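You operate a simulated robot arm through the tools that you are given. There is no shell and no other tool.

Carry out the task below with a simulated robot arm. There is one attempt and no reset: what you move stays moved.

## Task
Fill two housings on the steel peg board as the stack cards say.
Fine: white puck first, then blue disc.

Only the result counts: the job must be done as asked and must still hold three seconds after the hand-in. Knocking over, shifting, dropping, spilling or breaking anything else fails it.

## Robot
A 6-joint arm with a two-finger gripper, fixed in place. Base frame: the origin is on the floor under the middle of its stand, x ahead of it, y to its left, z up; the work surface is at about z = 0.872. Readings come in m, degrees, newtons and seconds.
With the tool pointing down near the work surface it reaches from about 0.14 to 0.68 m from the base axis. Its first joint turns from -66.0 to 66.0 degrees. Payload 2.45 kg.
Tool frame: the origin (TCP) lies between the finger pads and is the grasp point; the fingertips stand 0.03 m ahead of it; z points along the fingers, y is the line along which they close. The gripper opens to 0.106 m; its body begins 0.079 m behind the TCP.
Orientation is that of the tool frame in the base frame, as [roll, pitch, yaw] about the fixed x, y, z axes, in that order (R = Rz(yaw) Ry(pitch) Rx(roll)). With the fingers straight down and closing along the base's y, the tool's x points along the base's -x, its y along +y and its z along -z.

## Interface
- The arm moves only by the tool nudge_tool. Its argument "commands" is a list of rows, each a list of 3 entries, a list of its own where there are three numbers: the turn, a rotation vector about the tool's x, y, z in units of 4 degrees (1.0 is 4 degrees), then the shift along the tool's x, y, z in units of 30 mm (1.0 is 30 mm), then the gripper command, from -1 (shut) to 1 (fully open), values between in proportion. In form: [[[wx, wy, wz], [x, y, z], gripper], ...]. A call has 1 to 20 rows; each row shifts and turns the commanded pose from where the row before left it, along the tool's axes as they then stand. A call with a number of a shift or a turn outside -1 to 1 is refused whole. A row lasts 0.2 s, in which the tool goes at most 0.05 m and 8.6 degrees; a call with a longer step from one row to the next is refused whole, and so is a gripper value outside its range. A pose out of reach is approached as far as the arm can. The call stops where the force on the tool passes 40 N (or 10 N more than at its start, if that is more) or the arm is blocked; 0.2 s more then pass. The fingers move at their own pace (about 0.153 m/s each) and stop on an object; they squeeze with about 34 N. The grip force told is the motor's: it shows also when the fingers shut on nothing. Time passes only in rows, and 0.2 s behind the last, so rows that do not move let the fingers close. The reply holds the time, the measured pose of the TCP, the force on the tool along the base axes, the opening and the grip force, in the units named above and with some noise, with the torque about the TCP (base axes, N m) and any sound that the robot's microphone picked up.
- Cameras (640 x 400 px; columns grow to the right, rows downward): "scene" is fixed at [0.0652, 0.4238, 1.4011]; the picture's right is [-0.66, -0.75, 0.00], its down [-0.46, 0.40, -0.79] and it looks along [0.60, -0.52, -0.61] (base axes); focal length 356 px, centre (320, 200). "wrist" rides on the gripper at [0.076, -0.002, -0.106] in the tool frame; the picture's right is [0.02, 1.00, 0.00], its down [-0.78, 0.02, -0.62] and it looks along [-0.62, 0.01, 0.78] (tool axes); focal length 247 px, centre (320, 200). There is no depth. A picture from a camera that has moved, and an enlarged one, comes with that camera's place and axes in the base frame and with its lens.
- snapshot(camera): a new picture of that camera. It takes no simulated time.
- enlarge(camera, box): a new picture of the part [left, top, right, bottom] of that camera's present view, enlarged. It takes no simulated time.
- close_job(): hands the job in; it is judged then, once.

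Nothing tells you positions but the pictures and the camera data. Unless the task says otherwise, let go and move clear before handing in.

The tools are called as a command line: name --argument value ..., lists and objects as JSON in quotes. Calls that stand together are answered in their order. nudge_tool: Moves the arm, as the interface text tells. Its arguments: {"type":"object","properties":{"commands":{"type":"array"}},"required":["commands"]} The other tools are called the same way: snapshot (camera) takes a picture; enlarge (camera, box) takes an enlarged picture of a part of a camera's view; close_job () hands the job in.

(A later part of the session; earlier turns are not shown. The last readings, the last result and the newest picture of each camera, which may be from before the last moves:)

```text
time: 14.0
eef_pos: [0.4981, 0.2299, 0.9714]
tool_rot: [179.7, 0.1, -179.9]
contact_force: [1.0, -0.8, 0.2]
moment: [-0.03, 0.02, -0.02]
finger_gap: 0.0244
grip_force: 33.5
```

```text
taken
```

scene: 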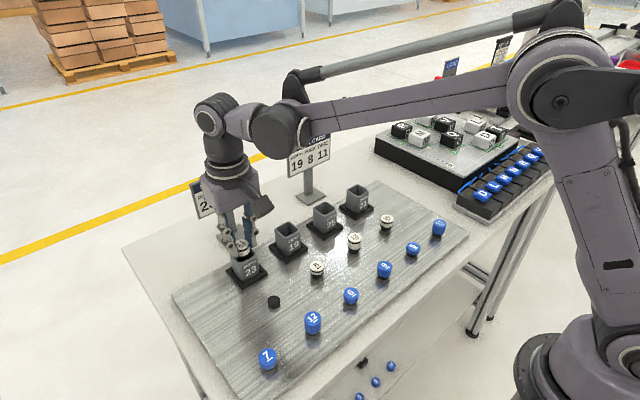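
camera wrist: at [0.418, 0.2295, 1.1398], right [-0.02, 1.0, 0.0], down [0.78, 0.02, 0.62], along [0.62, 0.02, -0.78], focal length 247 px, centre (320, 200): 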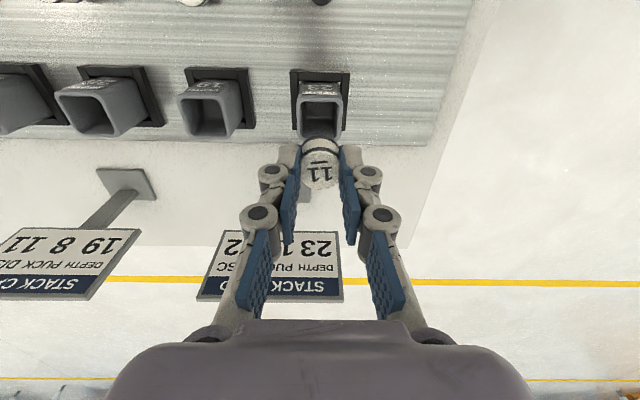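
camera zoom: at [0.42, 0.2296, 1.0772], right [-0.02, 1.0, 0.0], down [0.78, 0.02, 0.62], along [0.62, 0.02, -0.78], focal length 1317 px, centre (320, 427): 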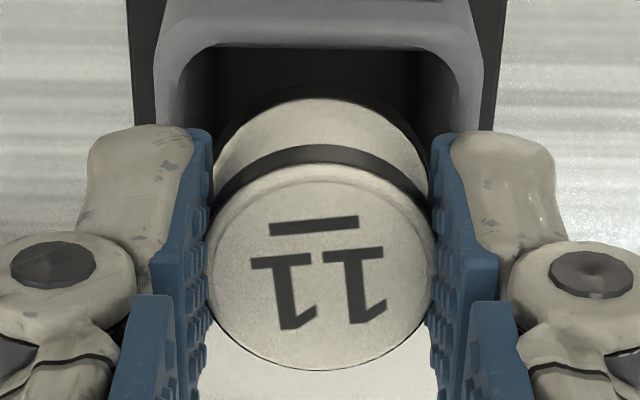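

enlarge --camera "scene" --box '[228, 228, 276, 268]'

enlarge --camera "wrist" --box '[295, 140, 345, 190]'

```text
10.00 times, centred on (252, 248) of scene
camera zoom: at [0.0652, 0.4238, 1.4011], right [-0.66, -0.75, 0.0], down [-0.46, 0.4, -0.79], along [0.6, -0.52, -0.61], focal length 3555 px, centre (1000, -280)
```

zoom: 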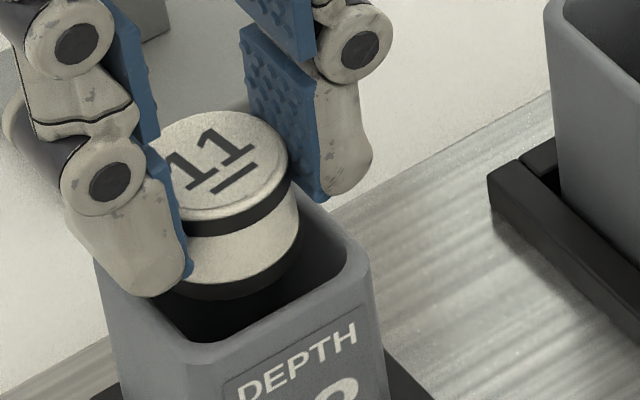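

```text
8.00 times, centred on (320, 165) of wrist
camera zoom: at [0.42, 0.2296, 1.0772], right [-0.02, 1.0, 0.0], down [0.78, 0.02, 0.62], along [0.62, 0.02, -0.78], focal length 1976 px, centre (320, 480)
```

zoom: 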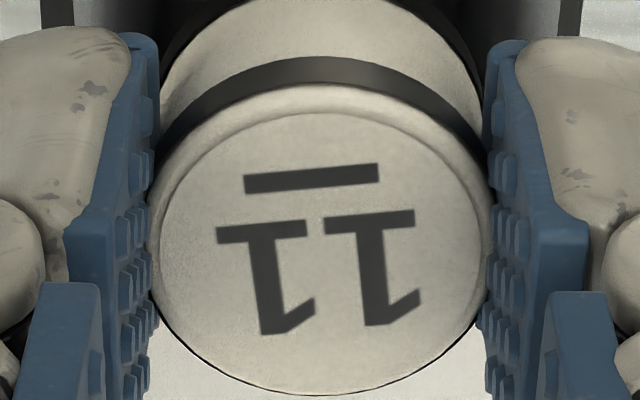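

The puck looks slightly turned in the pads but still held and over the opening. I'll lower a further ~6 mm so its lower part enters the opening, with the tips still above the rim, and check.

nudge_tool --commands '[[[0, 0, 0], [0, 0, 0.1], -1], [[0, 0, 0], [0, 0, 0.1], -1], [[0, 0, 0], [0, 0, 0], -1]]'

enlarge --camera "wrist" --box '[260, 90, 380, 190]'

enlarge --camera "scene" --box '[228, 228, 276, 268]'

```text
time: 14.8
eef_pos: [0.4966, 0.2319, 0.9661]
tool_rot: [179.8, 0.0, -179.9]
contact_force: [-0.7, 0.5, 0.4]
moment: [0.0, 0.0, 0.0]
finger_gap: 0.0243
grip_force: 33.9
```

```text
4.00 times, centred on (320, 140) of wrist
camera zoom: at [0.4193, 0.2302, 1.0713], right [-0.02, 1.0, 0.0], down [0.78, 0.02, 0.62], along [0.62, 0.02, -0.78], focal length 988 px, centre (320, 440)
```

zoom: 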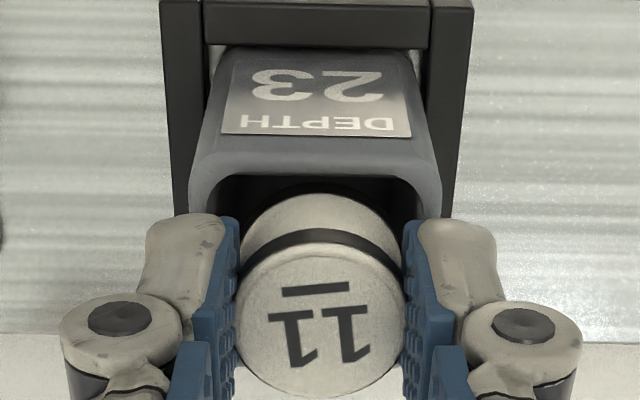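

```text
10.00 times, centred on (252, 248) of scene
camera zoom: at [0.0652, 0.4238, 1.4011], right [-0.66, -0.75, 0.0], down [-0.46, 0.4, -0.79], along [0.6, -0.52, -0.61], focal length 3555 px, centre (1000, -280)
```

zoom: 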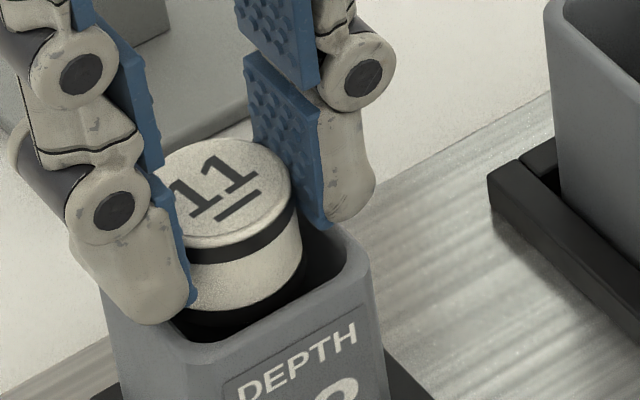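

Aligned within about 2 mm in x and 1 mm in y; I'll trim both and lower another 6 mm so that the puck sits inside the opening before letting go.

nudge_tool --commands '[[[0, 0, 0], [-0.06, -0.02, 0.0], -1], [[0, 0, 0], [0, 0, 0.1], -1], [[0, 0, 0], [0, 0, 0.1], -1], [[0, 0, 0], [0, 0, 0], -1]]'

enlarge --camera "wrist" --box '[260, 90, 380, 190]'

enlarge --camera "scene" --box '[228, 228, 276, 268]'

```text
time: 15.8
eef_pos: [0.4985, 0.2302, 0.9605]
tool_rot: [179.9, 0.1, -179.9]
contact_force: [0.0, 0.1, 0.1]
moment: [-0.02, 0.01, 0.04]
finger_gap: 0.0245
grip_force: 33.8
```

```text
4.00 times, centred on (320, 140) of wrist
camera zoom: at [0.4214, 0.2297, 1.0654], right [-0.02, 1.0, 0.0], down [0.78, 0.02, 0.62], along [0.62, 0.02, -0.78], focal length 988 px, centre (320, 440)
```

zoom: 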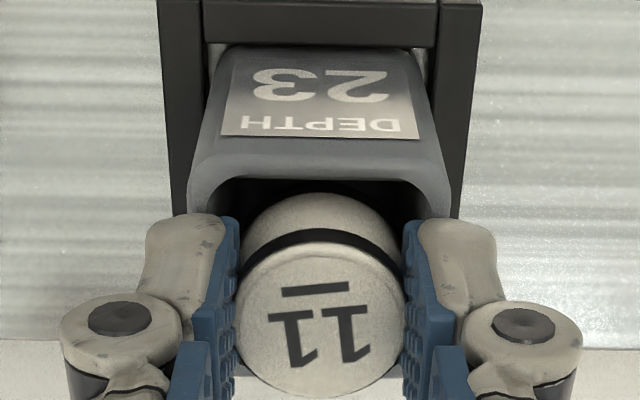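

```text
10.00 times, centred on (252, 248) of scene
camera zoom: at [0.0652, 0.4238, 1.4011], right [-0.66, -0.75, 0.0], down [-0.46, 0.4, -0.79], along [0.6, -0.52, -0.61], focal length 3555 px, centre (1000, -280)
```

zoom: 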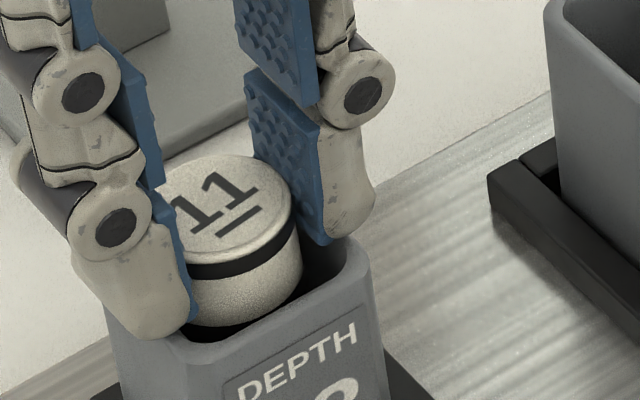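

The puck's lower part is inside the opening and centred. Releasing.

nudge_tool --commands '[[[0, 0, 0], [0, 0, 0], -0.2], [[0, 0, 0], [0, 0, 0], -0.2], [[0, 0, 0], [0, 0, 0], -0.2]]'

enlarge --camera "wrist" --box '[260, 90, 380, 190]'

enlarge --camera "scene" --box '[228, 228, 276, 268]'

```text
time: 16.6
eef_pos: [0.5002, 0.2301, 0.9604]
tool_rot: [179.8, 0.1, -180.0]
contact_force: [0.7, -0.1, 0.2]
moment: [-0.01, 0.02, 0.02]
finger_gap: 0.0423
grip_force: 0.0
```

```text
4.00 times, centred on (320, 140) of wrist
camera zoom: at [0.4213, 0.2296, 1.0654], right [-0.02, 1.0, 0.0], down [0.78, 0.02, 0.62], along [0.62, 0.02, -0.78], focal length 988 px, centre (320, 440)
```

zoom: 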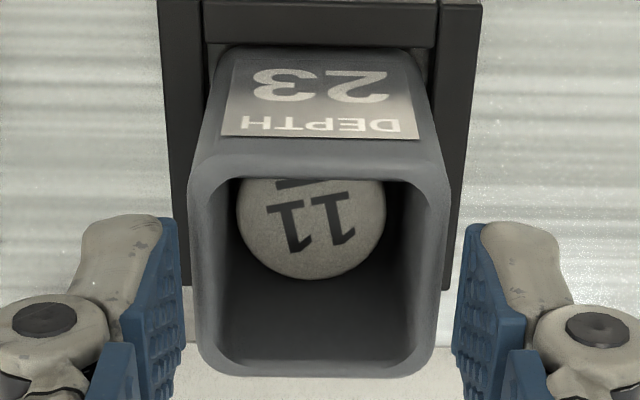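

```text
10.00 times, centred on (252, 248) of scene
camera zoom: at [0.0652, 0.4238, 1.4011], right [-0.66, -0.75, 0.0], down [-0.46, 0.4, -0.79], along [0.6, -0.52, -0.61], focal length 3555 px, centre (1000, -280)
```

zoom: 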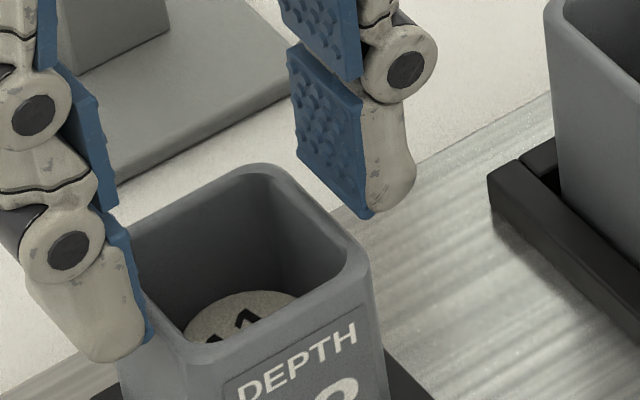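

Puck 11 dropped flat to the bottom of the depth-23 housing. Next is blue disc 12, which I place near (0.3235, 0.2125); I'll rise, travel over it and look.

nudge_tool --commands '[[[0, 0, 0], [0, 0, -0.5], -0.1], [[0, 0, 0], [0, 0, -0.9], 0], [[0, 0, 0], [0, 0, -0.9], 0], [[0, 0, 0], [0.84, -0.083, 0], 0], [[0, 0, 0], [0.84, -0.083, 0], 0], [[0, 0, 0], [0.84, -0.083, 0], 0], [[0, 0, 0], [0.84, -0.083, 0], 0], [[0, 0, 0], [0.84, -0.083, 0], 0], [[0, 0, 0], [0.84, -0.083, 0], 0], [[0, 0, 0], [0.84, -0.083, 0], 0], [[0, 0, 0], [0, 0, 0.9], 0], [[0, 0, 0], [0, 0, 0.9], 0], [[0, 0, 0], [0, 0, 0], 0], [[0, 0, 0], [0, 0, 0], 0]]'

snapshot --camera "wrist"

enlarge --camera "wrist" --box '[240, 90, 400, 190]'

snapshot --camera "scene"

```text
time: 19.6
eef_pos: [0.3229, 0.2119, 0.9728]
tool_rot: [179.8, 0.1, -179.9]
contact_force: [-0.4, 0.3, 0.0]
moment: [-0.02, 0.02, 0.03]
finger_gap: 0.0529
grip_force: 0.0
```

```text
taken
camera wrist: at [0.2451, 0.2112, 1.0781], right [-0.02, 1.0, 0.0], down [0.78, 0.02, 0.62], along [0.62, 0.02, -0.78], focal length 247 px, centre (320, 200)
```

wrist: 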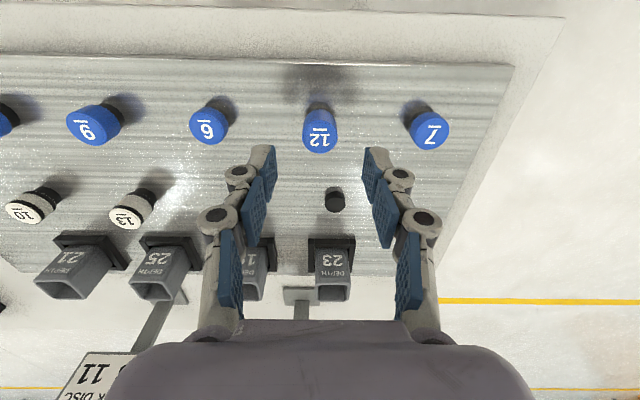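

```text
4.00 times, centred on (320, 140) of wrist
camera zoom: at [0.2451, 0.2112, 1.0781], right [-0.02, 1.0, 0.0], down [0.78, 0.02, 0.62], along [0.62, 0.02, -0.78], focal length 988 px, centre (320, 440)
```

zoom: 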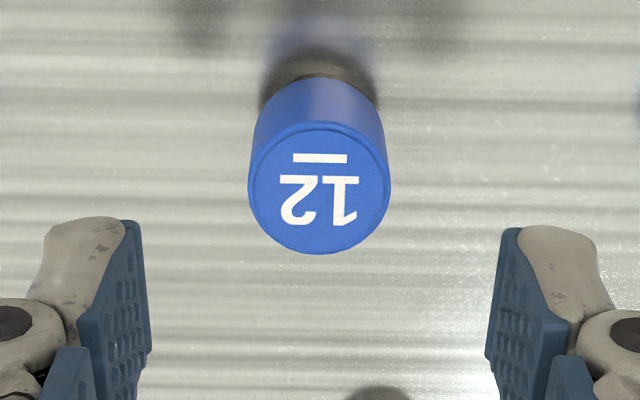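

```text
taken
```

scene: 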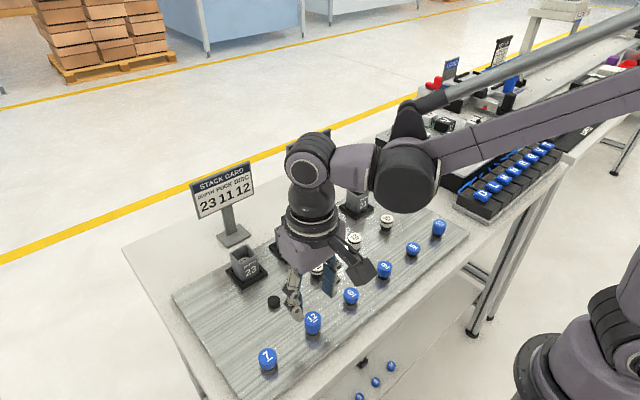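

Disc 12 is centred under the gripper (top z ≈ 0.9055). Descending for ~10 mm overlap and pre-closing for a check.

nudge_tool --commands '[[[0, 0, 0], [0, -0.02, 0.5], 0], [[0, 0, 0], [0, 0, 0.5], 0], [[0, 0, 0], [0, 0, 0.4], 0], [[0, 0, 0], [0, 0, 0.18], 0], [[0, 0, 0], [0, 0, 0], -0.2], [[0, 0, 0], [0, 0, 0], -0.4], [[0, 0, 0], [0, 0, 0], -0.45]]'

enlarge --camera "wrist" --box '[240, 90, 400, 190]'

enlarge --camera "scene" --box '[272, 290, 352, 340]'

```text
time: 21.2
eef_pos: [0.323, 0.2113, 0.9258]
tool_rot: [179.8, 0.2, -179.9]
contact_force: [0.1, -0.9, 0.6]
moment: [0.03, 0.0, -0.02]
finger_gap: 0.029
grip_force: 0.0
```

```text
4.00 times, centred on (320, 140) of wrist
camera zoom: at [0.2449, 0.2104, 1.0318], right [-0.02, 1.0, 0.0], down [0.78, 0.02, 0.62], along [0.62, 0.02, -0.78], focal length 988 px, centre (320, 440)
```

zoom: 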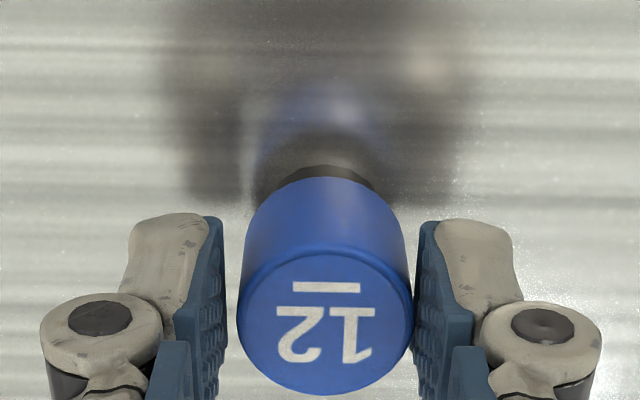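

```text
8.00 times, centred on (312, 315) of scene
camera zoom: at [0.0652, 0.4238, 1.4011], right [-0.66, -0.75, 0.0], down [-0.46, 0.4, -0.79], along [0.6, -0.52, -0.61], focal length 2844 px, centre (384, -720)
```

zoom: 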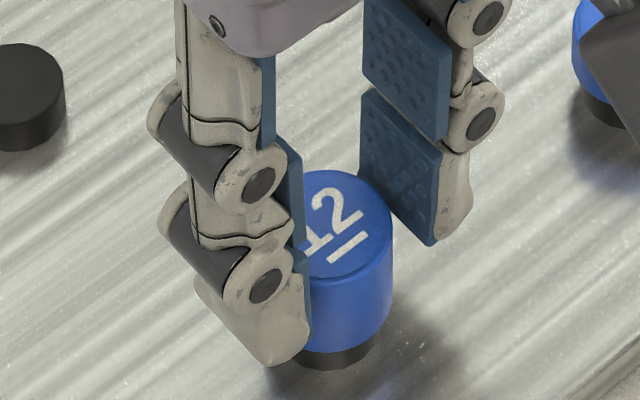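

Fingers straddle the disc nicely. Closing and lifting.

nudge_tool --commands '[[[0, 0, 0], [0, 0, 0], -0.6], [[0, 0, 0], [0, 0, 0], -0.8], [[0, 0, 0], [0, 0, 0], -1], [[0, 0, 0], [0, 0, 0], -1]]'

nudge_tool --commands '[[[0, 0, 0], [0, 0, -0.2], -1], [[0, 0, 0], [0, 0, -0.5], -1], [[0, 0, 0], [0, 0, -0.8], -1], [[0, 0, 0], [0, 0, -0.8], -1], [[0, 0, 0], [0, 0, 0], -1]]'

enlarge --camera "wrist" --box '[240, 90, 400, 190]'

enlarge --camera "scene" --box '[260, 230, 370, 340]'

```text
time: 22.2
eef_pos: [0.3215, 0.2112, 0.9269]
tool_rot: [179.7, 0.1, -179.8]
contact_force: [0.3, 0.2, 1.7]
moment: [0.02, 0.01, 0.0]
finger_gap: 0.0245
grip_force: 33.6
```

```text
time: 23.4
eef_pos: [0.3246, 0.2124, 0.9964]
tool_rot: [179.8, 0.1, -180.0]
contact_force: [-0.1, -0.1, 0.3]
moment: [-0.02, -0.03, -0.01]
finger_gap: 0.0242
grip_force: 34.0
```

```text
4.00 times, centred on (320, 140) of wrist
camera zoom: at [0.2456, 0.2122, 1.1018], right [-0.02, 1.0, 0.0], down [0.78, 0.02, 0.62], along [0.62, 0.02, -0.78], focal length 988 px, centre (320, 440)
```

zoom: 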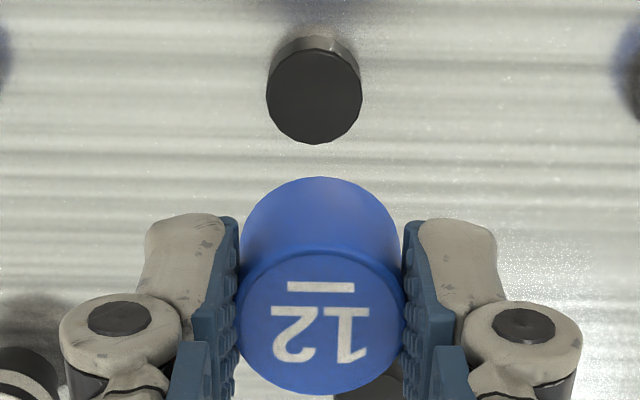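

```text
3.64 times, centred on (315, 285) of scene
camera zoom: at [0.0652, 0.4238, 1.4011], right [-0.66, -0.75, 0.0], down [-0.46, 0.4, -0.79], along [0.6, -0.52, -0.61], focal length 1293 px, centre (338, -109)
```

zoom: 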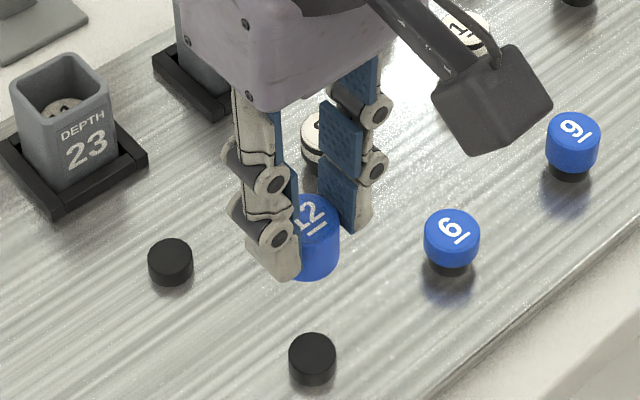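

Disc 12 is held squarely. Carrying it over the depth-23 housing.

nudge_tool --commands '[[[0, 0, 0], [0, 0, -0.85], -1], [[0, 0, 0], [-0.5, 0.083, 0], -1], [[0, 0, 0], [-0.9, 0.083, 0], -1], [[0, 0, 0], [-0.9, 0.083, 0], -1], [[0, 0, 0], [-0.9, 0.083, 0], -1], [[0, 0, 0], [-0.9, 0.083, 0], -1], [[0, 0, 0], [-0.9, 0.083, 0], -1], [[0, 0, 0], [-0.81, 0.082, 0], -1], [[0, 0, 0], [0, 0, 0], -1], [[0, 0, 0], [0, 0, 0], -1]]'

enlarge --camera "wrist" --box '[260, 70, 380, 190]'

enlarge --camera "scene" --box '[190, 190, 300, 300]'

```text
time: 25.6
eef_pos: [0.499, 0.2303, 1.0229]
tool_rot: [179.7, 0.1, -179.9]
contact_force: [-0.8, 0.9, -0.4]
moment: [-0.01, 0.01, -0.01]
finger_gap: 0.0244
grip_force: 34.3
```

```text
3.33 times, centred on (320, 130) of wrist
camera zoom: at [0.421, 0.2299, 1.1289], right [-0.02, 1.0, 0.0], down [0.78, 0.02, 0.62], along [0.62, 0.02, -0.78], focal length 823 px, centre (320, 433)
```

zoom: 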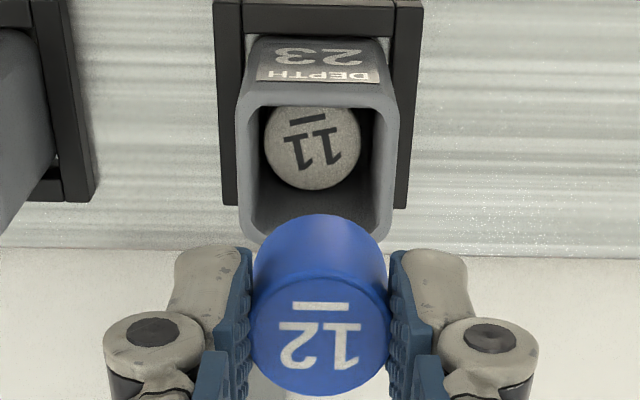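

```text
3.64 times, centred on (245, 245) of scene
camera zoom: at [0.0652, 0.4238, 1.4011], right [-0.66, -0.75, 0.0], down [-0.46, 0.4, -0.79], along [0.6, -0.52, -0.61], focal length 1293 px, centre (593, 36)
```

zoom: 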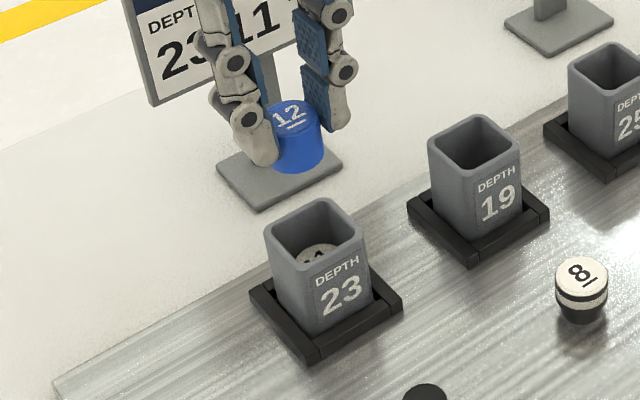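

The disc is ~1 mm off in both x and y; trimming these and lowering until its lower part is inside the opening, tips just above the rim.

nudge_tool --commands '[[[0, 0, 0], [0.03, -0.03, 0.5], -1], [[0, 0, 0], [0, 0, 0.6], -1], [[0, 0, 0], [0, 0, 0.5], -1], [[0, 0, 0], [0, 0, 0.25], -1], [[0, 0, 0], [0, 0, 0], -1]]'

enlarge --camera "wrist" --box '[260, 90, 380, 190]'

enlarge --camera "scene" --box '[228, 228, 276, 268]'

```text
time: 26.8
eef_pos: [0.4971, 0.2292, 0.9677]
tool_rot: [179.8, 0.1, -179.9]
contact_force: [0.7, -0.1, -0.2]
moment: [0.03, -0.01, -0.01]
finger_gap: 0.0246
grip_force: 34.6
```

```text
4.00 times, centred on (320, 140) of wrist
camera zoom: at [0.4198, 0.2285, 1.072], right [-0.02, 1.0, 0.0], down [0.78, 0.02, 0.62], along [0.62, 0.02, -0.78], focal length 988 px, centre (320, 440)
```

zoom: 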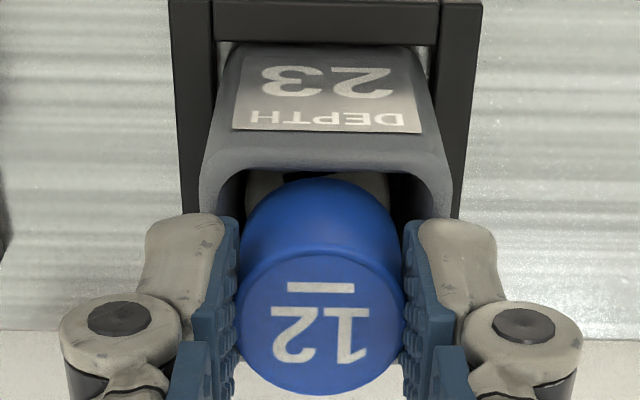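

```text
10.00 times, centred on (252, 248) of scene
camera zoom: at [0.0652, 0.4238, 1.4011], right [-0.66, -0.75, 0.0], down [-0.46, 0.4, -0.79], along [0.6, -0.52, -0.61], focal length 3555 px, centre (1000, -280)
```

zoom: 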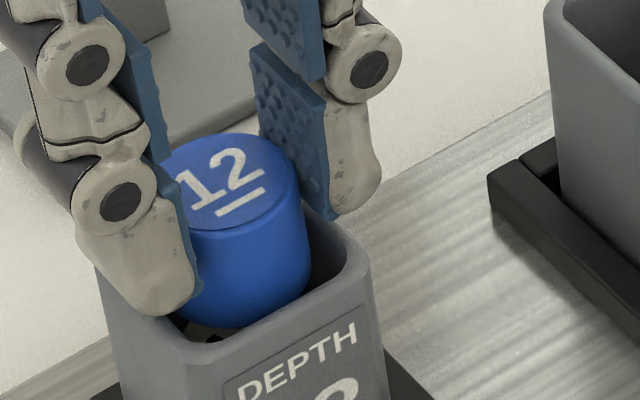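

Good: within ~1 mm. Lowering the last 7 mm, then releasing.

nudge_tool --commands '[[[0, 0, 0], [0, 0.015, 0.12], -1], [[0, 0, 0], [0, 0, 0.12], -1], [[0, 0, 0], [0, 0, 0], -1]]'

enlarge --camera "wrist" --box '[260, 90, 380, 190]'

enlarge --camera "scene" --box '[228, 228, 276, 268]'

```text
time: 27.6
eef_pos: [0.4976, 0.2293, 0.9611]
tool_rot: [179.9, 0.2, -179.9]
contact_force: [0.8, 1.4, -1.1]
moment: [-0.02, 0.01, 0.02]
finger_gap: 0.0242
grip_force: 34.2
```

```text
4.00 times, centred on (320, 140) of wrist
camera zoom: at [0.4193, 0.2292, 1.065], right [-0.02, 1.0, 0.0], down [0.78, 0.02, 0.62], along [0.62, 0.02, -0.78], focal length 988 px, centre (320, 440)
```

zoom: 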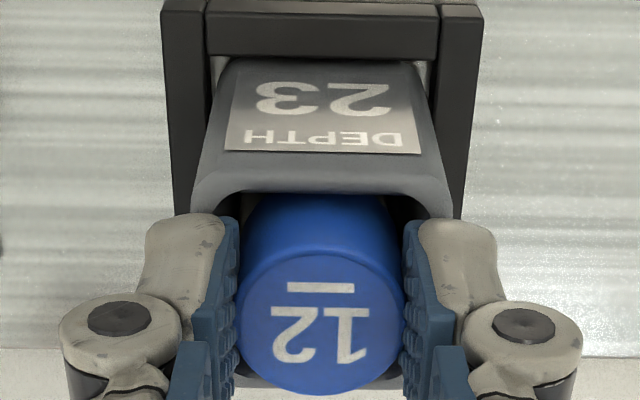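

```text
10.00 times, centred on (252, 248) of scene
camera zoom: at [0.0652, 0.4238, 1.4011], right [-0.66, -0.75, 0.0], down [-0.46, 0.4, -0.79], along [0.6, -0.52, -0.61], focal length 3555 px, centre (1000, -280)
```

zoom: 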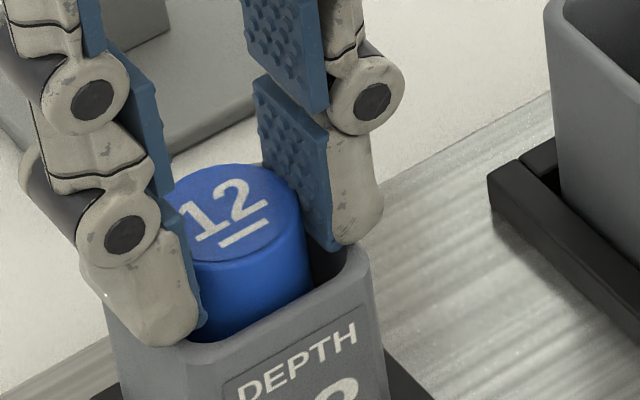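

Disc 12 is inside the opening. Releasing.

nudge_tool --commands '[[[0, 0, 0], [0, 0, 0], -0.2], [[0, 0, 0], [0, 0, 0], -0.2], [[0, 0, 0], [0, 0, 0], -0.2]]'

enlarge --camera "wrist" --box '[260, 90, 380, 190]'

enlarge --camera "scene" --box '[228, 228, 276, 268]'

```text
time: 28.4
eef_pos: [0.4967, 0.2309, 0.9595]
tool_rot: [179.7, 0.1, -179.9]
contact_force: [-0.9, -0.4, 0.0]
moment: [0.02, -0.01, 0.01]
finger_gap: 0.0424
grip_force: 0.0
```

```text
4.00 times, centred on (320, 140) of wrist
camera zoom: at [0.4192, 0.2292, 1.0651], right [-0.02, 1.0, 0.0], down [0.78, 0.02, 0.62], along [0.62, 0.02, -0.78], focal length 988 px, centre (320, 440)
```

zoom: 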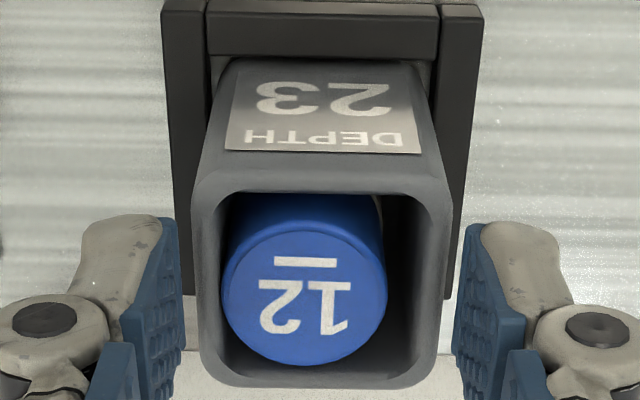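

```text
10.00 times, centred on (252, 248) of scene
camera zoom: at [0.0652, 0.4238, 1.4011], right [-0.66, -0.75, 0.0], down [-0.46, 0.4, -0.79], along [0.6, -0.52, -0.61], focal length 3555 px, centre (1000, -280)
```

zoom: 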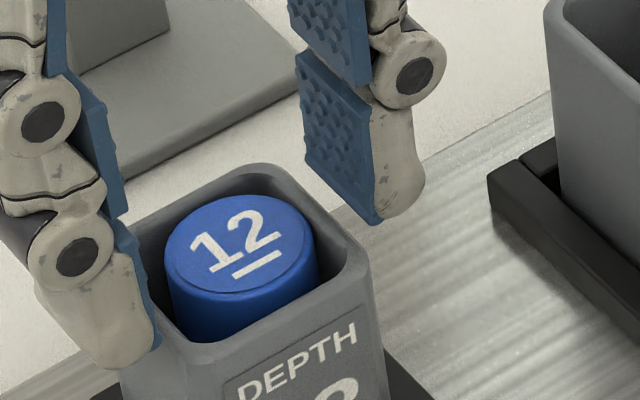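

Disc 12 is sitting flat and level with the rim of the depth-23 housing. Next is puck 8 at about (0.407, 0.132); I'll rise and move above it.

nudge_tool --commands '[[[0, 0, 0], [0, 0, -0.5], -0.1], [[0, 0, 0], [0, 0, -0.9], 0], [[0, 0, 0], [0, 0, -0.9], 0], [[0, 0, 0], [0.6, -0.663, 0], 0], [[0, 0, 0], [0.6, -0.663, 0], 0], [[0, 0, 0], [0.6, -0.663, 0], 0], [[0, 0, 0], [0.6, -0.663, 0], 0], [[0, 0, 0], [0.6, -0.663, 0], 0], [[0, 0, 0], [0, 0, 0.8], 0], [[0, 0, 0], [0, 0, 0.8], 0], [[0, 0, 0], [0, 0, 0.4], 0], [[0, 0, 0], [0, 0, 0], 0], [[0, 0, 0], [0, 0, 0], 0]]'

snapshot --camera "wrist"

enlarge --camera "wrist" --box '[240, 90, 400, 190]'

enlarge --camera "scene" --box '[220, 200, 380, 300]'

```text
time: 31.2
eef_pos: [0.4067, 0.128, 0.9687]
tool_rot: [179.8, 0.1, -179.9]
contact_force: [0.6, 0.2, 0.8]
moment: [-0.02, -0.03, 0.0]
finger_gap: 0.0529
grip_force: 0.0
```

```text
taken
camera wrist: at [0.3291, 0.128, 1.0736], right [-0.02, 1.0, 0.0], down [0.78, 0.02, 0.62], along [0.62, 0.02, -0.78], focal length 247 px, centre (320, 200)
```

wrist: 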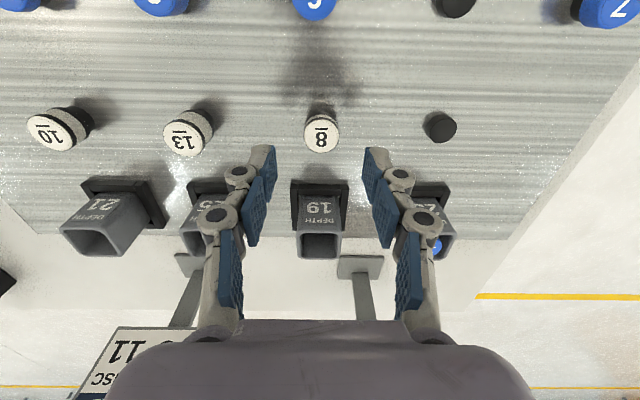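

```text
4.00 times, centred on (320, 140) of wrist
camera zoom: at [0.3291, 0.128, 1.0736], right [-0.02, 1.0, 0.0], down [0.78, 0.02, 0.62], along [0.62, 0.02, -0.78], focal length 988 px, centre (320, 440)
```

zoom: 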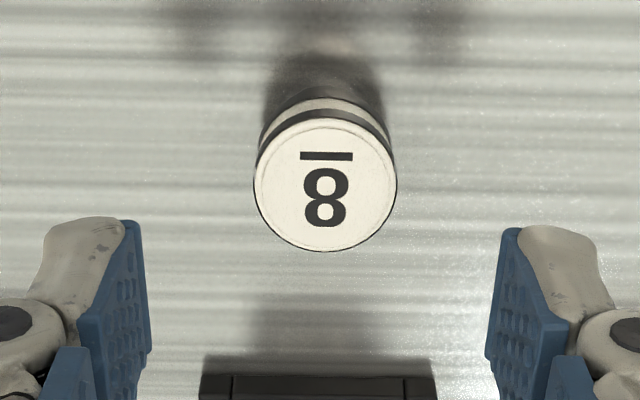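

```text
4.00 times, centred on (300, 250) of scene
camera zoom: at [0.0652, 0.4238, 1.4011], right [-0.66, -0.75, 0.0], down [-0.46, 0.4, -0.79], along [0.6, -0.52, -0.61], focal length 1422 px, centre (400, 0)
```

zoom: 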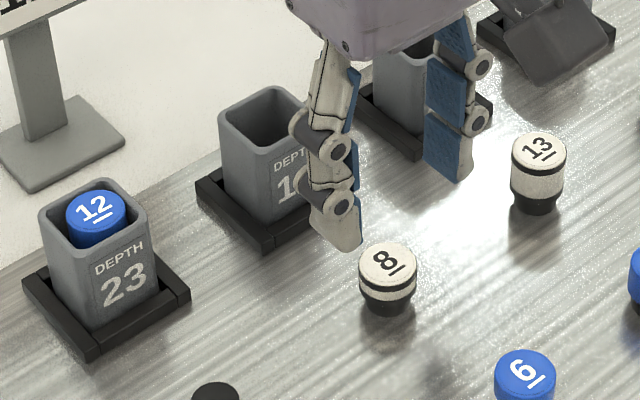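

Puck 8 is centred under the gripper (top z ≈ 0.900). Descending so that the tips overlap it by ~8.5 mm and pre-closing.

nudge_tool --commands '[[[0, 0, 0], [0.02, 0.01, 0.5], 0], [[0, 0, 0], [0, 0, 0.5], 0], [[0, 0, 0], [0, 0, 0.35], 0], [[0, 0, 0], [0, 0, 0.2], 0], [[0, 0, 0], [0, 0, 0], -0.2], [[0, 0, 0], [0, 0, 0], -0.4], [[0, 0, 0], [0, 0, 0], -0.45]]'

enlarge --camera "wrist" --box '[240, 90, 400, 190]'

enlarge --camera "scene" --box '[280, 240, 344, 280]'

```text
time: 32.8
eef_pos: [0.4053, 0.1286, 0.9214]
tool_rot: [179.8, 0.1, -179.8]
contact_force: [0.1, -0.2, -0.2]
moment: [0.02, 0.02, 0.0]
finger_gap: 0.0292
grip_force: 0.0
```

```text
4.00 times, centred on (320, 140) of wrist
camera zoom: at [0.3277, 0.1285, 1.027], right [-0.02, 1.0, 0.0], down [0.78, 0.02, 0.62], along [0.62, 0.02, -0.78], focal length 988 px, centre (320, 440)
```

zoom: 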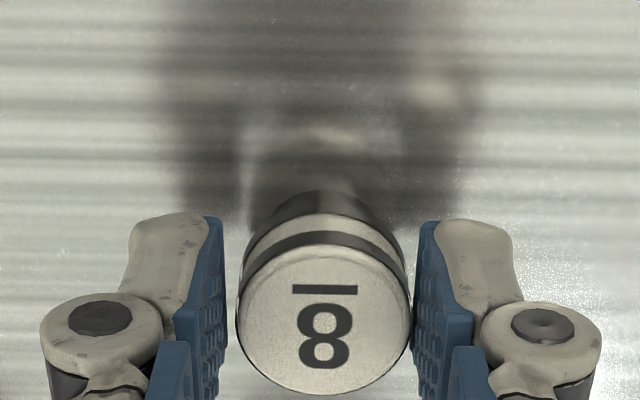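

```text
10.00 times, centred on (312, 260) of scene
camera zoom: at [0.0652, 0.4238, 1.4011], right [-0.66, -0.75, 0.0], down [-0.46, 0.4, -0.79], along [0.6, -0.52, -0.61], focal length 3555 px, centre (400, -400)
```

zoom: 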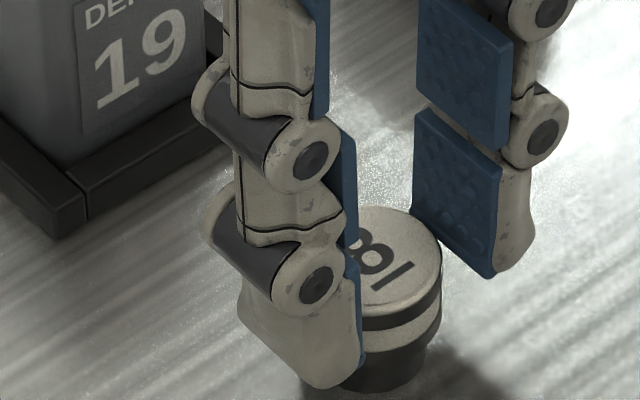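

Straddling well and centred. Closing, then lifting.

nudge_tool --commands '[[[0, 0, 0], [0, 0, 0], -0.6], [[0, 0, 0], [0, 0, 0], -0.8], [[0, 0, 0], [0, 0, 0], -1], [[0, 0, 0], [0, 0, 0], -1]]'

enlarge --camera "wrist" --box '[240, 90, 400, 190]'

```text
time: 33.8
eef_pos: [0.4059, 0.1298, 0.9219]
tool_rot: [179.7, 0.1, -179.9]
contact_force: [-0.1, -0.1, 0.9]
moment: [-0.03, 0.01, -0.01]
finger_gap: 0.0204
grip_force: 34.3
```

```text
4.00 times, centred on (320, 140) of wrist
camera zoom: at [0.3276, 0.1285, 1.0271], right [-0.02, 1.0, 0.0], down [0.78, 0.02, 0.62], along [0.62, 0.02, -0.78], focal length 988 px, centre (320, 440)
```

zoom: 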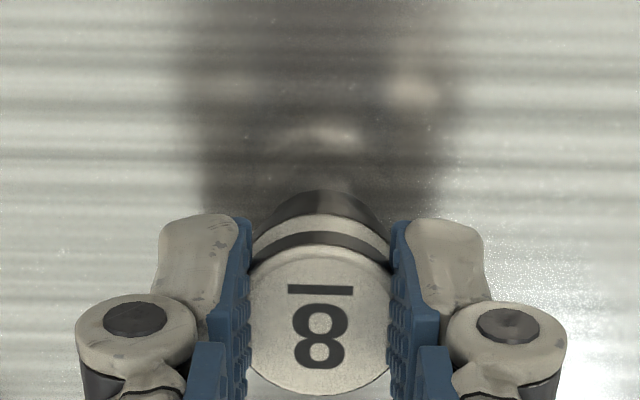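

The grip holds at 34 N with a gap reading of 20.4 mm. Lifting gently and watching it.

nudge_tool --commands '[[[0, 0, 0], [0, 0, -0.1], -1], [[0, 0, 0], [0, 0, -0.2], -1], [[0, 0, 0], [0, 0, -0.3], -1], [[0, 0, 0], [0, 0, 0], -1]]'

enlarge --camera "wrist" --box '[240, 90, 400, 190]'

enlarge --camera "scene" --box '[280, 240, 344, 280]'

```text
time: 34.8
eef_pos: [0.4056, 0.1301, 0.9387]
tool_rot: [179.7, 0.2, -180.0]
contact_force: [0.4, -0.3, -0.1]
moment: [0.02, 0.0, 0.01]
finger_gap: 0.0204
grip_force: 34.7
```

```text
4.00 times, centred on (320, 140) of wrist
camera zoom: at [0.3279, 0.129, 1.0451], right [-0.02, 1.0, 0.0], down [0.78, 0.02, 0.62], along [0.62, 0.02, -0.78], focal length 988 px, centre (320, 440)
```

zoom: 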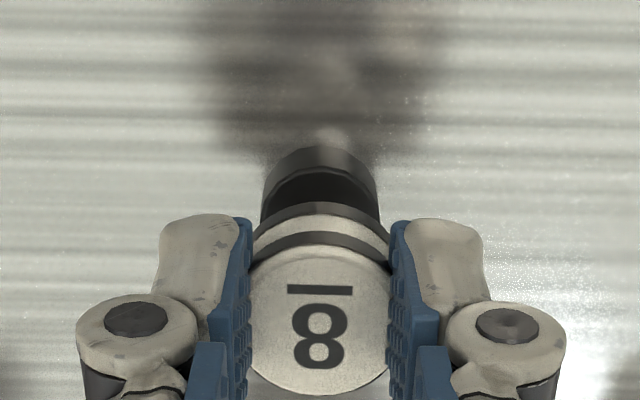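

```text
10.00 times, centred on (312, 260) of scene
camera zoom: at [0.0652, 0.4238, 1.4011], right [-0.66, -0.75, 0.0], down [-0.46, 0.4, -0.79], along [0.6, -0.52, -0.61], focal length 3555 px, centre (400, -400)
```

zoom: 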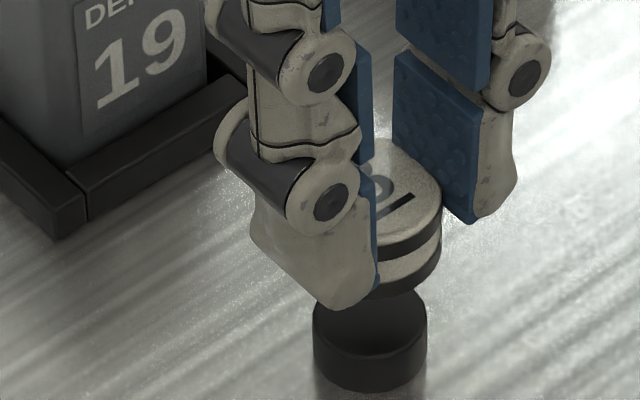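

Puck 8 is lifted off and level. Rising and carrying it to the depth-19 housing at roughly (0.497, 0.132).

nudge_tool --commands '[[[0, 0, 0], [0, 0, -0.5], -1], [[0, 0, 0], [0, 0, -0.8], -1], [[0, 0, 0], [0, 0, -0.8], -1], [[0, 0, 0], [0, 0, -0.8], -1], [[0, 0, 0], [-0.4, 0.03, 0], -1], [[0, 0, 0], [-0.7, 0, 0], -1], [[0, 0, 0], [-0.7, 0, 0], -1], [[0, 0, 0], [-0.7, 0, 0], -1], [[0, 0, 0], [-0.56, 0, 0], -1], [[0, 0, 0], [0, 0, 0], -1], [[0, 0, 0], [0, 0, 0], -1]]'

enlarge --camera "wrist" --box '[260, 70, 380, 190]'

enlarge --camera "scene" --box '[230, 170, 340, 280]'

```text
time: 37.2
eef_pos: [0.4972, 0.13, 1.0271]
tool_rot: [179.9, 0.1, -179.9]
contact_force: [1.0, -0.3, -0.3]
moment: [-0.02, 0.01, 0.01]
finger_gap: 0.0203
grip_force: 34.3
```

```text
3.33 times, centred on (320, 130) of wrist
camera zoom: at [0.4192, 0.1302, 1.1325], right [-0.02, 1.0, 0.0], down [0.78, 0.02, 0.62], along [0.62, 0.02, -0.78], focal length 823 px, centre (320, 433)
```

zoom: 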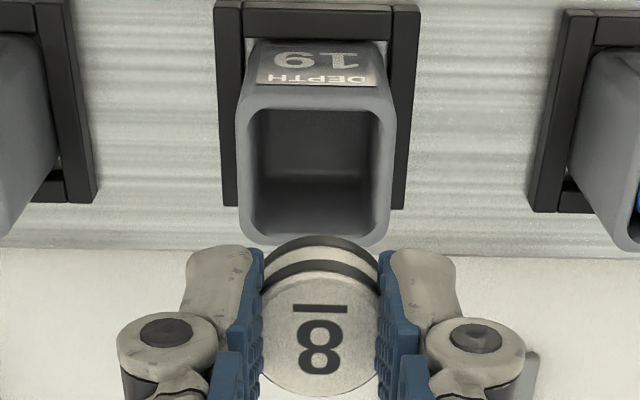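

```text
3.64 times, centred on (285, 225) of scene
camera zoom: at [0.0652, 0.4238, 1.4011], right [-0.66, -0.75, 0.0], down [-0.46, 0.4, -0.79], along [0.6, -0.52, -0.61], focal length 1293 px, centre (447, 109)
```

zoom: 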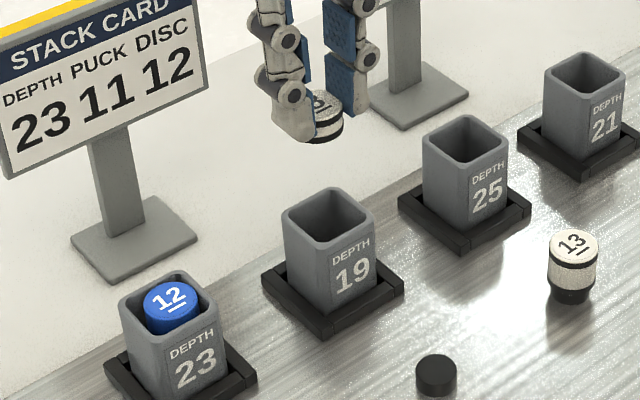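

Puck 8 is about 1 mm off the centre of the depth-19 opening in x and y. Correcting and descending to just above the rim, then rechecking.

nudge_tool --commands '[[[0, 0, 0], [-0.035, -0.027, 0.5], -1], [[0, 0, 0], [0, 0, 0.6], -1], [[0, 0, 0], [0, 0, 0.5], -1], [[0, 0, 0], [0, 0, 0.4], -1], [[0, 0, 0], [0, 0, 0], -1], [[0, 0, 0], [0, 0, 0], -1]]'

enlarge --camera "wrist" --box '[260, 90, 380, 190]'

enlarge --camera "scene" --box '[264, 212, 312, 252]'

```text
time: 38.6
eef_pos: [0.4975, 0.1294, 0.9661]
tool_rot: [179.8, 0.1, -179.9]
contact_force: [-0.6, -0.1, 0.3]
moment: [0.04, -0.01, 0.01]
finger_gap: 0.0203
grip_force: 33.6
```

```text
4.00 times, centred on (320, 140) of wrist
camera zoom: at [0.4201, 0.129, 1.0715], right [-0.02, 1.0, 0.0], down [0.78, 0.02, 0.62], along [0.62, 0.02, -0.78], focal length 988 px, centre (320, 440)
```

zoom: 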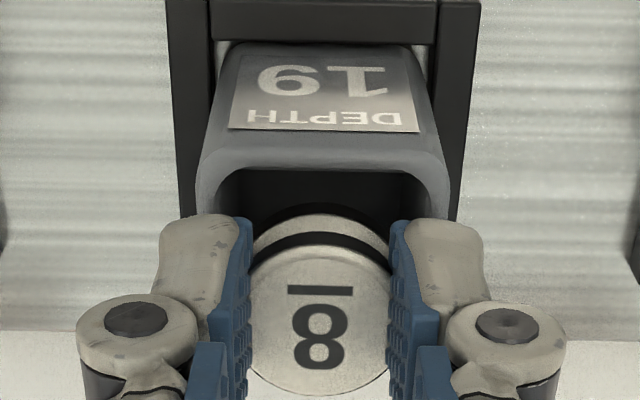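

```text
10.00 times, centred on (288, 232) of scene
camera zoom: at [0.0652, 0.4238, 1.4011], right [-0.66, -0.75, 0.0], down [-0.46, 0.4, -0.79], along [0.6, -0.52, -0.61], focal length 3555 px, centre (640, -120)
```

zoom: 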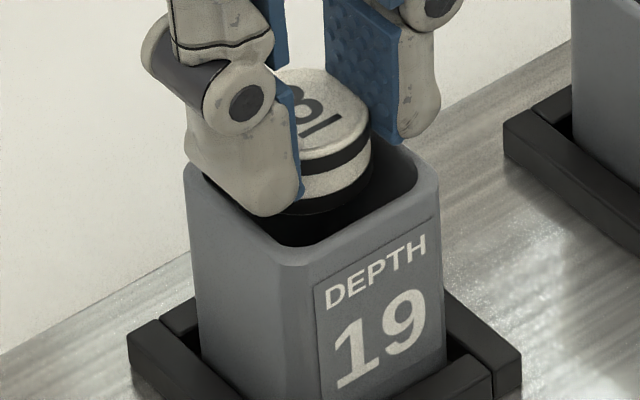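

Centred within ~0.5 mm. Lowering the last 7 mm.

nudge_tool --commands '[[[0, 0, 0], [0, 0, 0.12], -1], [[0, 0, 0], [0, 0, 0.12], -1], [[0, 0, 0], [0, 0, 0], -1], [[0, 0, 0], [0, 0, 0], -1]]'

enlarge --camera "wrist" --box '[260, 90, 380, 190]'

enlarge --camera "scene" --box '[264, 212, 312, 252]'

```text
time: 39.6
eef_pos: [0.4982, 0.1296, 0.9601]
tool_rot: [179.7, 0.1, -179.9]
contact_force: [0.6, 1.1, -0.1]
moment: [0.01, -0.02, 0.01]
finger_gap: 0.02
grip_force: 33.9
```

```text
4.00 times, centred on (320, 140) of wrist
camera zoom: at [0.4202, 0.129, 1.0645], right [-0.02, 1.0, 0.0], down [0.78, 0.02, 0.62], along [0.62, 0.02, -0.78], focal length 988 px, centre (320, 440)
```

zoom: 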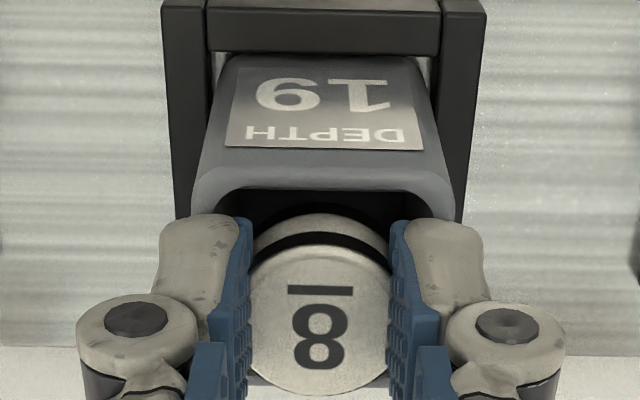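

```text
10.00 times, centred on (288, 232) of scene
camera zoom: at [0.0652, 0.4238, 1.4011], right [-0.66, -0.75, 0.0], down [-0.46, 0.4, -0.79], along [0.6, -0.52, -0.61], focal length 3555 px, centre (640, -120)
```

zoom: 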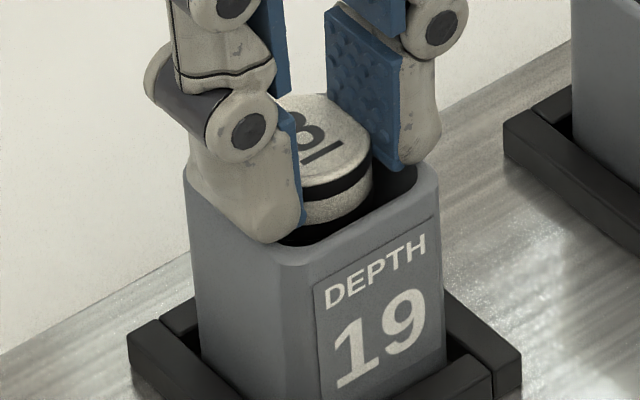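

The puck's lower edge is at/inside the opening, and there's no contact force. Releasing.

nudge_tool --commands '[[[0, 0, 0], [0, 0, 0], -0.2], [[0, 0, 0], [0, 0, 0], -0.2], [[0, 0, 0], [0, 0, 0], -0.2]]'

enlarge --camera "wrist" --box '[260, 90, 380, 190]'

enlarge --camera "scene" --box '[264, 212, 312, 252]'

```text
time: 40.4
eef_pos: [0.4988, 0.1299, 0.96]
tool_rot: [179.8, 0.0, -179.8]
contact_force: [0.0, 0.1, 0.4]
moment: [0.03, -0.01, -0.01]
finger_gap: 0.0425
grip_force: 0.0
```

```text
4.00 times, centred on (320, 140) of wrist
camera zoom: at [0.4202, 0.129, 1.0646], right [-0.02, 1.0, 0.0], down [0.78, 0.02, 0.62], along [0.62, 0.02, -0.78], focal length 988 px, centre (320, 440)
```

zoom: 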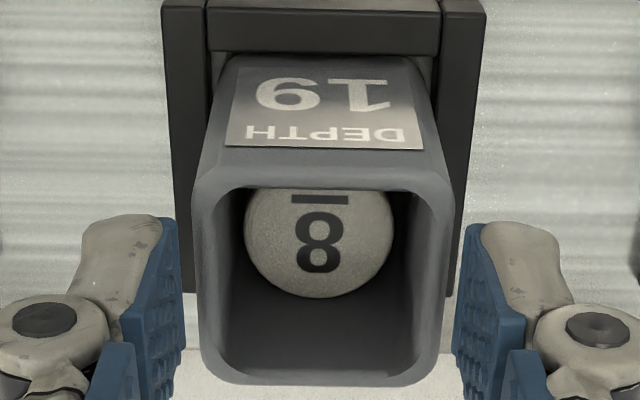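

```text
10.00 times, centred on (288, 232) of scene
camera zoom: at [0.0652, 0.4238, 1.4011], right [-0.66, -0.75, 0.0], down [-0.46, 0.4, -0.79], along [0.6, -0.52, -0.61], focal length 3555 px, centre (640, -120)
```

zoom: 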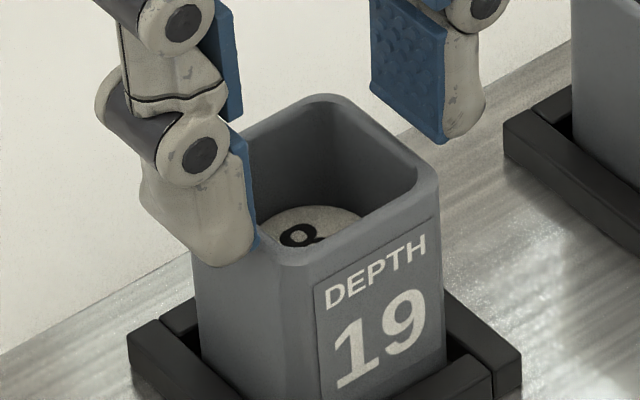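

Puck 8 is lying flat in the depth-19 housing. Now for blue disc 11 at about (0.323, −0.139); rising and travelling there.

nudge_tool --commands '[[[0, 0, 0], [0, 0, -0.5], -0.1], [[0, 0, 0], [0, 0, -0.9], 0], [[0, 0, 0], [0, 0, -0.9], 0], [[0, 0, 0], [0.583, -0.895, 0], 0], [[0, 0, 0], [0.583, -0.895, 0], 0], [[0, 0, 0], [0.583, -0.895, 0], 0], [[0, 0, 0], [0.583, -0.895, 0], 0], [[0, 0, 0], [0.583, -0.895, 0], 0], [[0, 0, 0], [0.583, -0.895, 0], 0], [[0, 0, 0], [0.583, -0.895, 0], 0], [[0, 0, 0], [0.583, -0.895, 0], 0], [[0, 0, 0], [0.583, -0.895, 0], 0], [[0, 0, 0], [0.583, -0.895, 0], 0], [[0, 0, 0], [0, 0, 0], 0], [[0, 0, 0], [0, 0, 0], 0]]'

snapshot --camera "wrist"

snapshot --camera "scene"

```text
time: 43.6
eef_pos: [0.3233, -0.1415, 1.0277]
tool_rot: [179.9, 0.2, -180.0]
contact_force: [0.0, 0.1, -0.4]
moment: [0.02, 0.0, 0.01]
finger_gap: 0.053
grip_force: 0.0
```

```text
taken
camera wrist: at [0.2463, -0.142, 1.1329], right [-0.02, 1.0, 0.0], down [0.78, 0.02, 0.62], along [0.62, 0.02, -0.78], focal length 247 px, centre (320, 200)
```

wrist: 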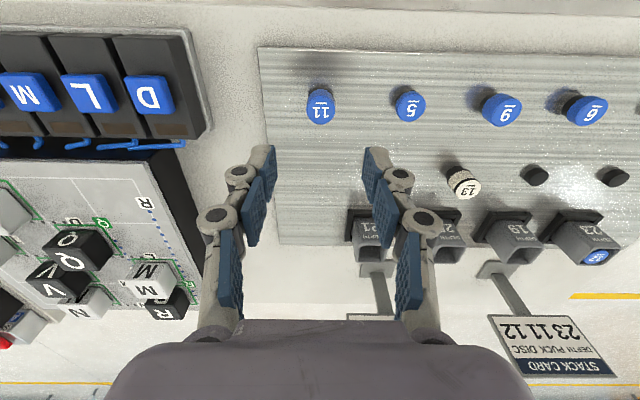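

```text
taken
```

scene: 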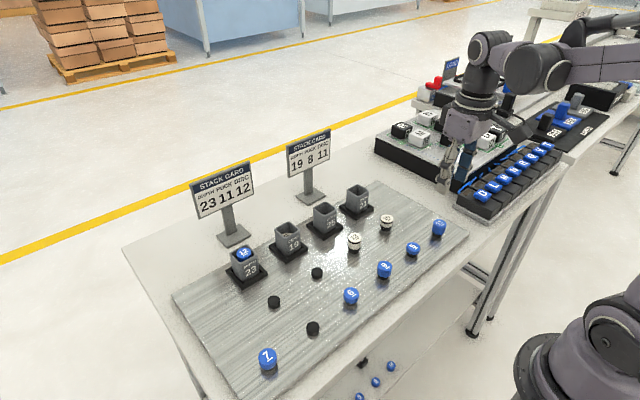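

Above disc 11 now. Descending to ~z 0.97 and measuring its offset.

nudge_tool --commands '[[[0, 0, 0], [0, 0, 0.8], 0], [[0, 0, 0], [0, 0, 0.7], 0], [[0, 0, 0], [0, 0, 0.35], 0], [[0, 0, 0], [0, 0, 0], 0], [[0, 0, 0], [0, 0, 0], 0]]'

enlarge --camera "wrist" --box '[240, 90, 400, 190]'

```text
time: 44.8
eef_pos: [0.3256, -0.1389, 0.9717]
tool_rot: [179.8, 0.0, -179.9]
contact_force: [0.5, -0.2, -0.2]
moment: [0.03, 0.0, 0.01]
finger_gap: 0.0531
grip_force: 0.1
```

```text
4.00 times, centred on (320, 140) of wrist
camera zoom: at [0.2472, -0.1394, 1.0773], right [-0.02, 1.0, 0.0], down [0.78, 0.02, 0.62], along [0.62, 0.02, -0.78], focal length 988 px, centre (320, 440)
```

zoom: 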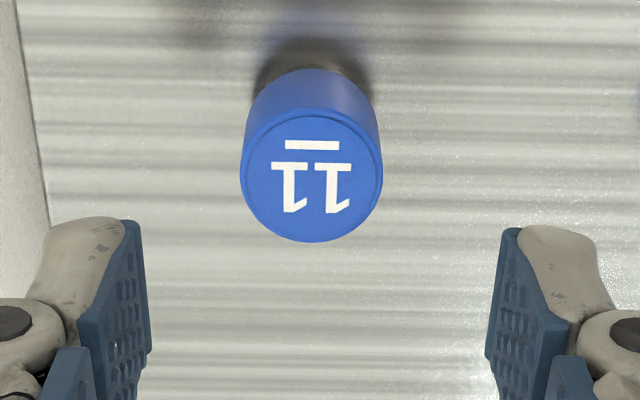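

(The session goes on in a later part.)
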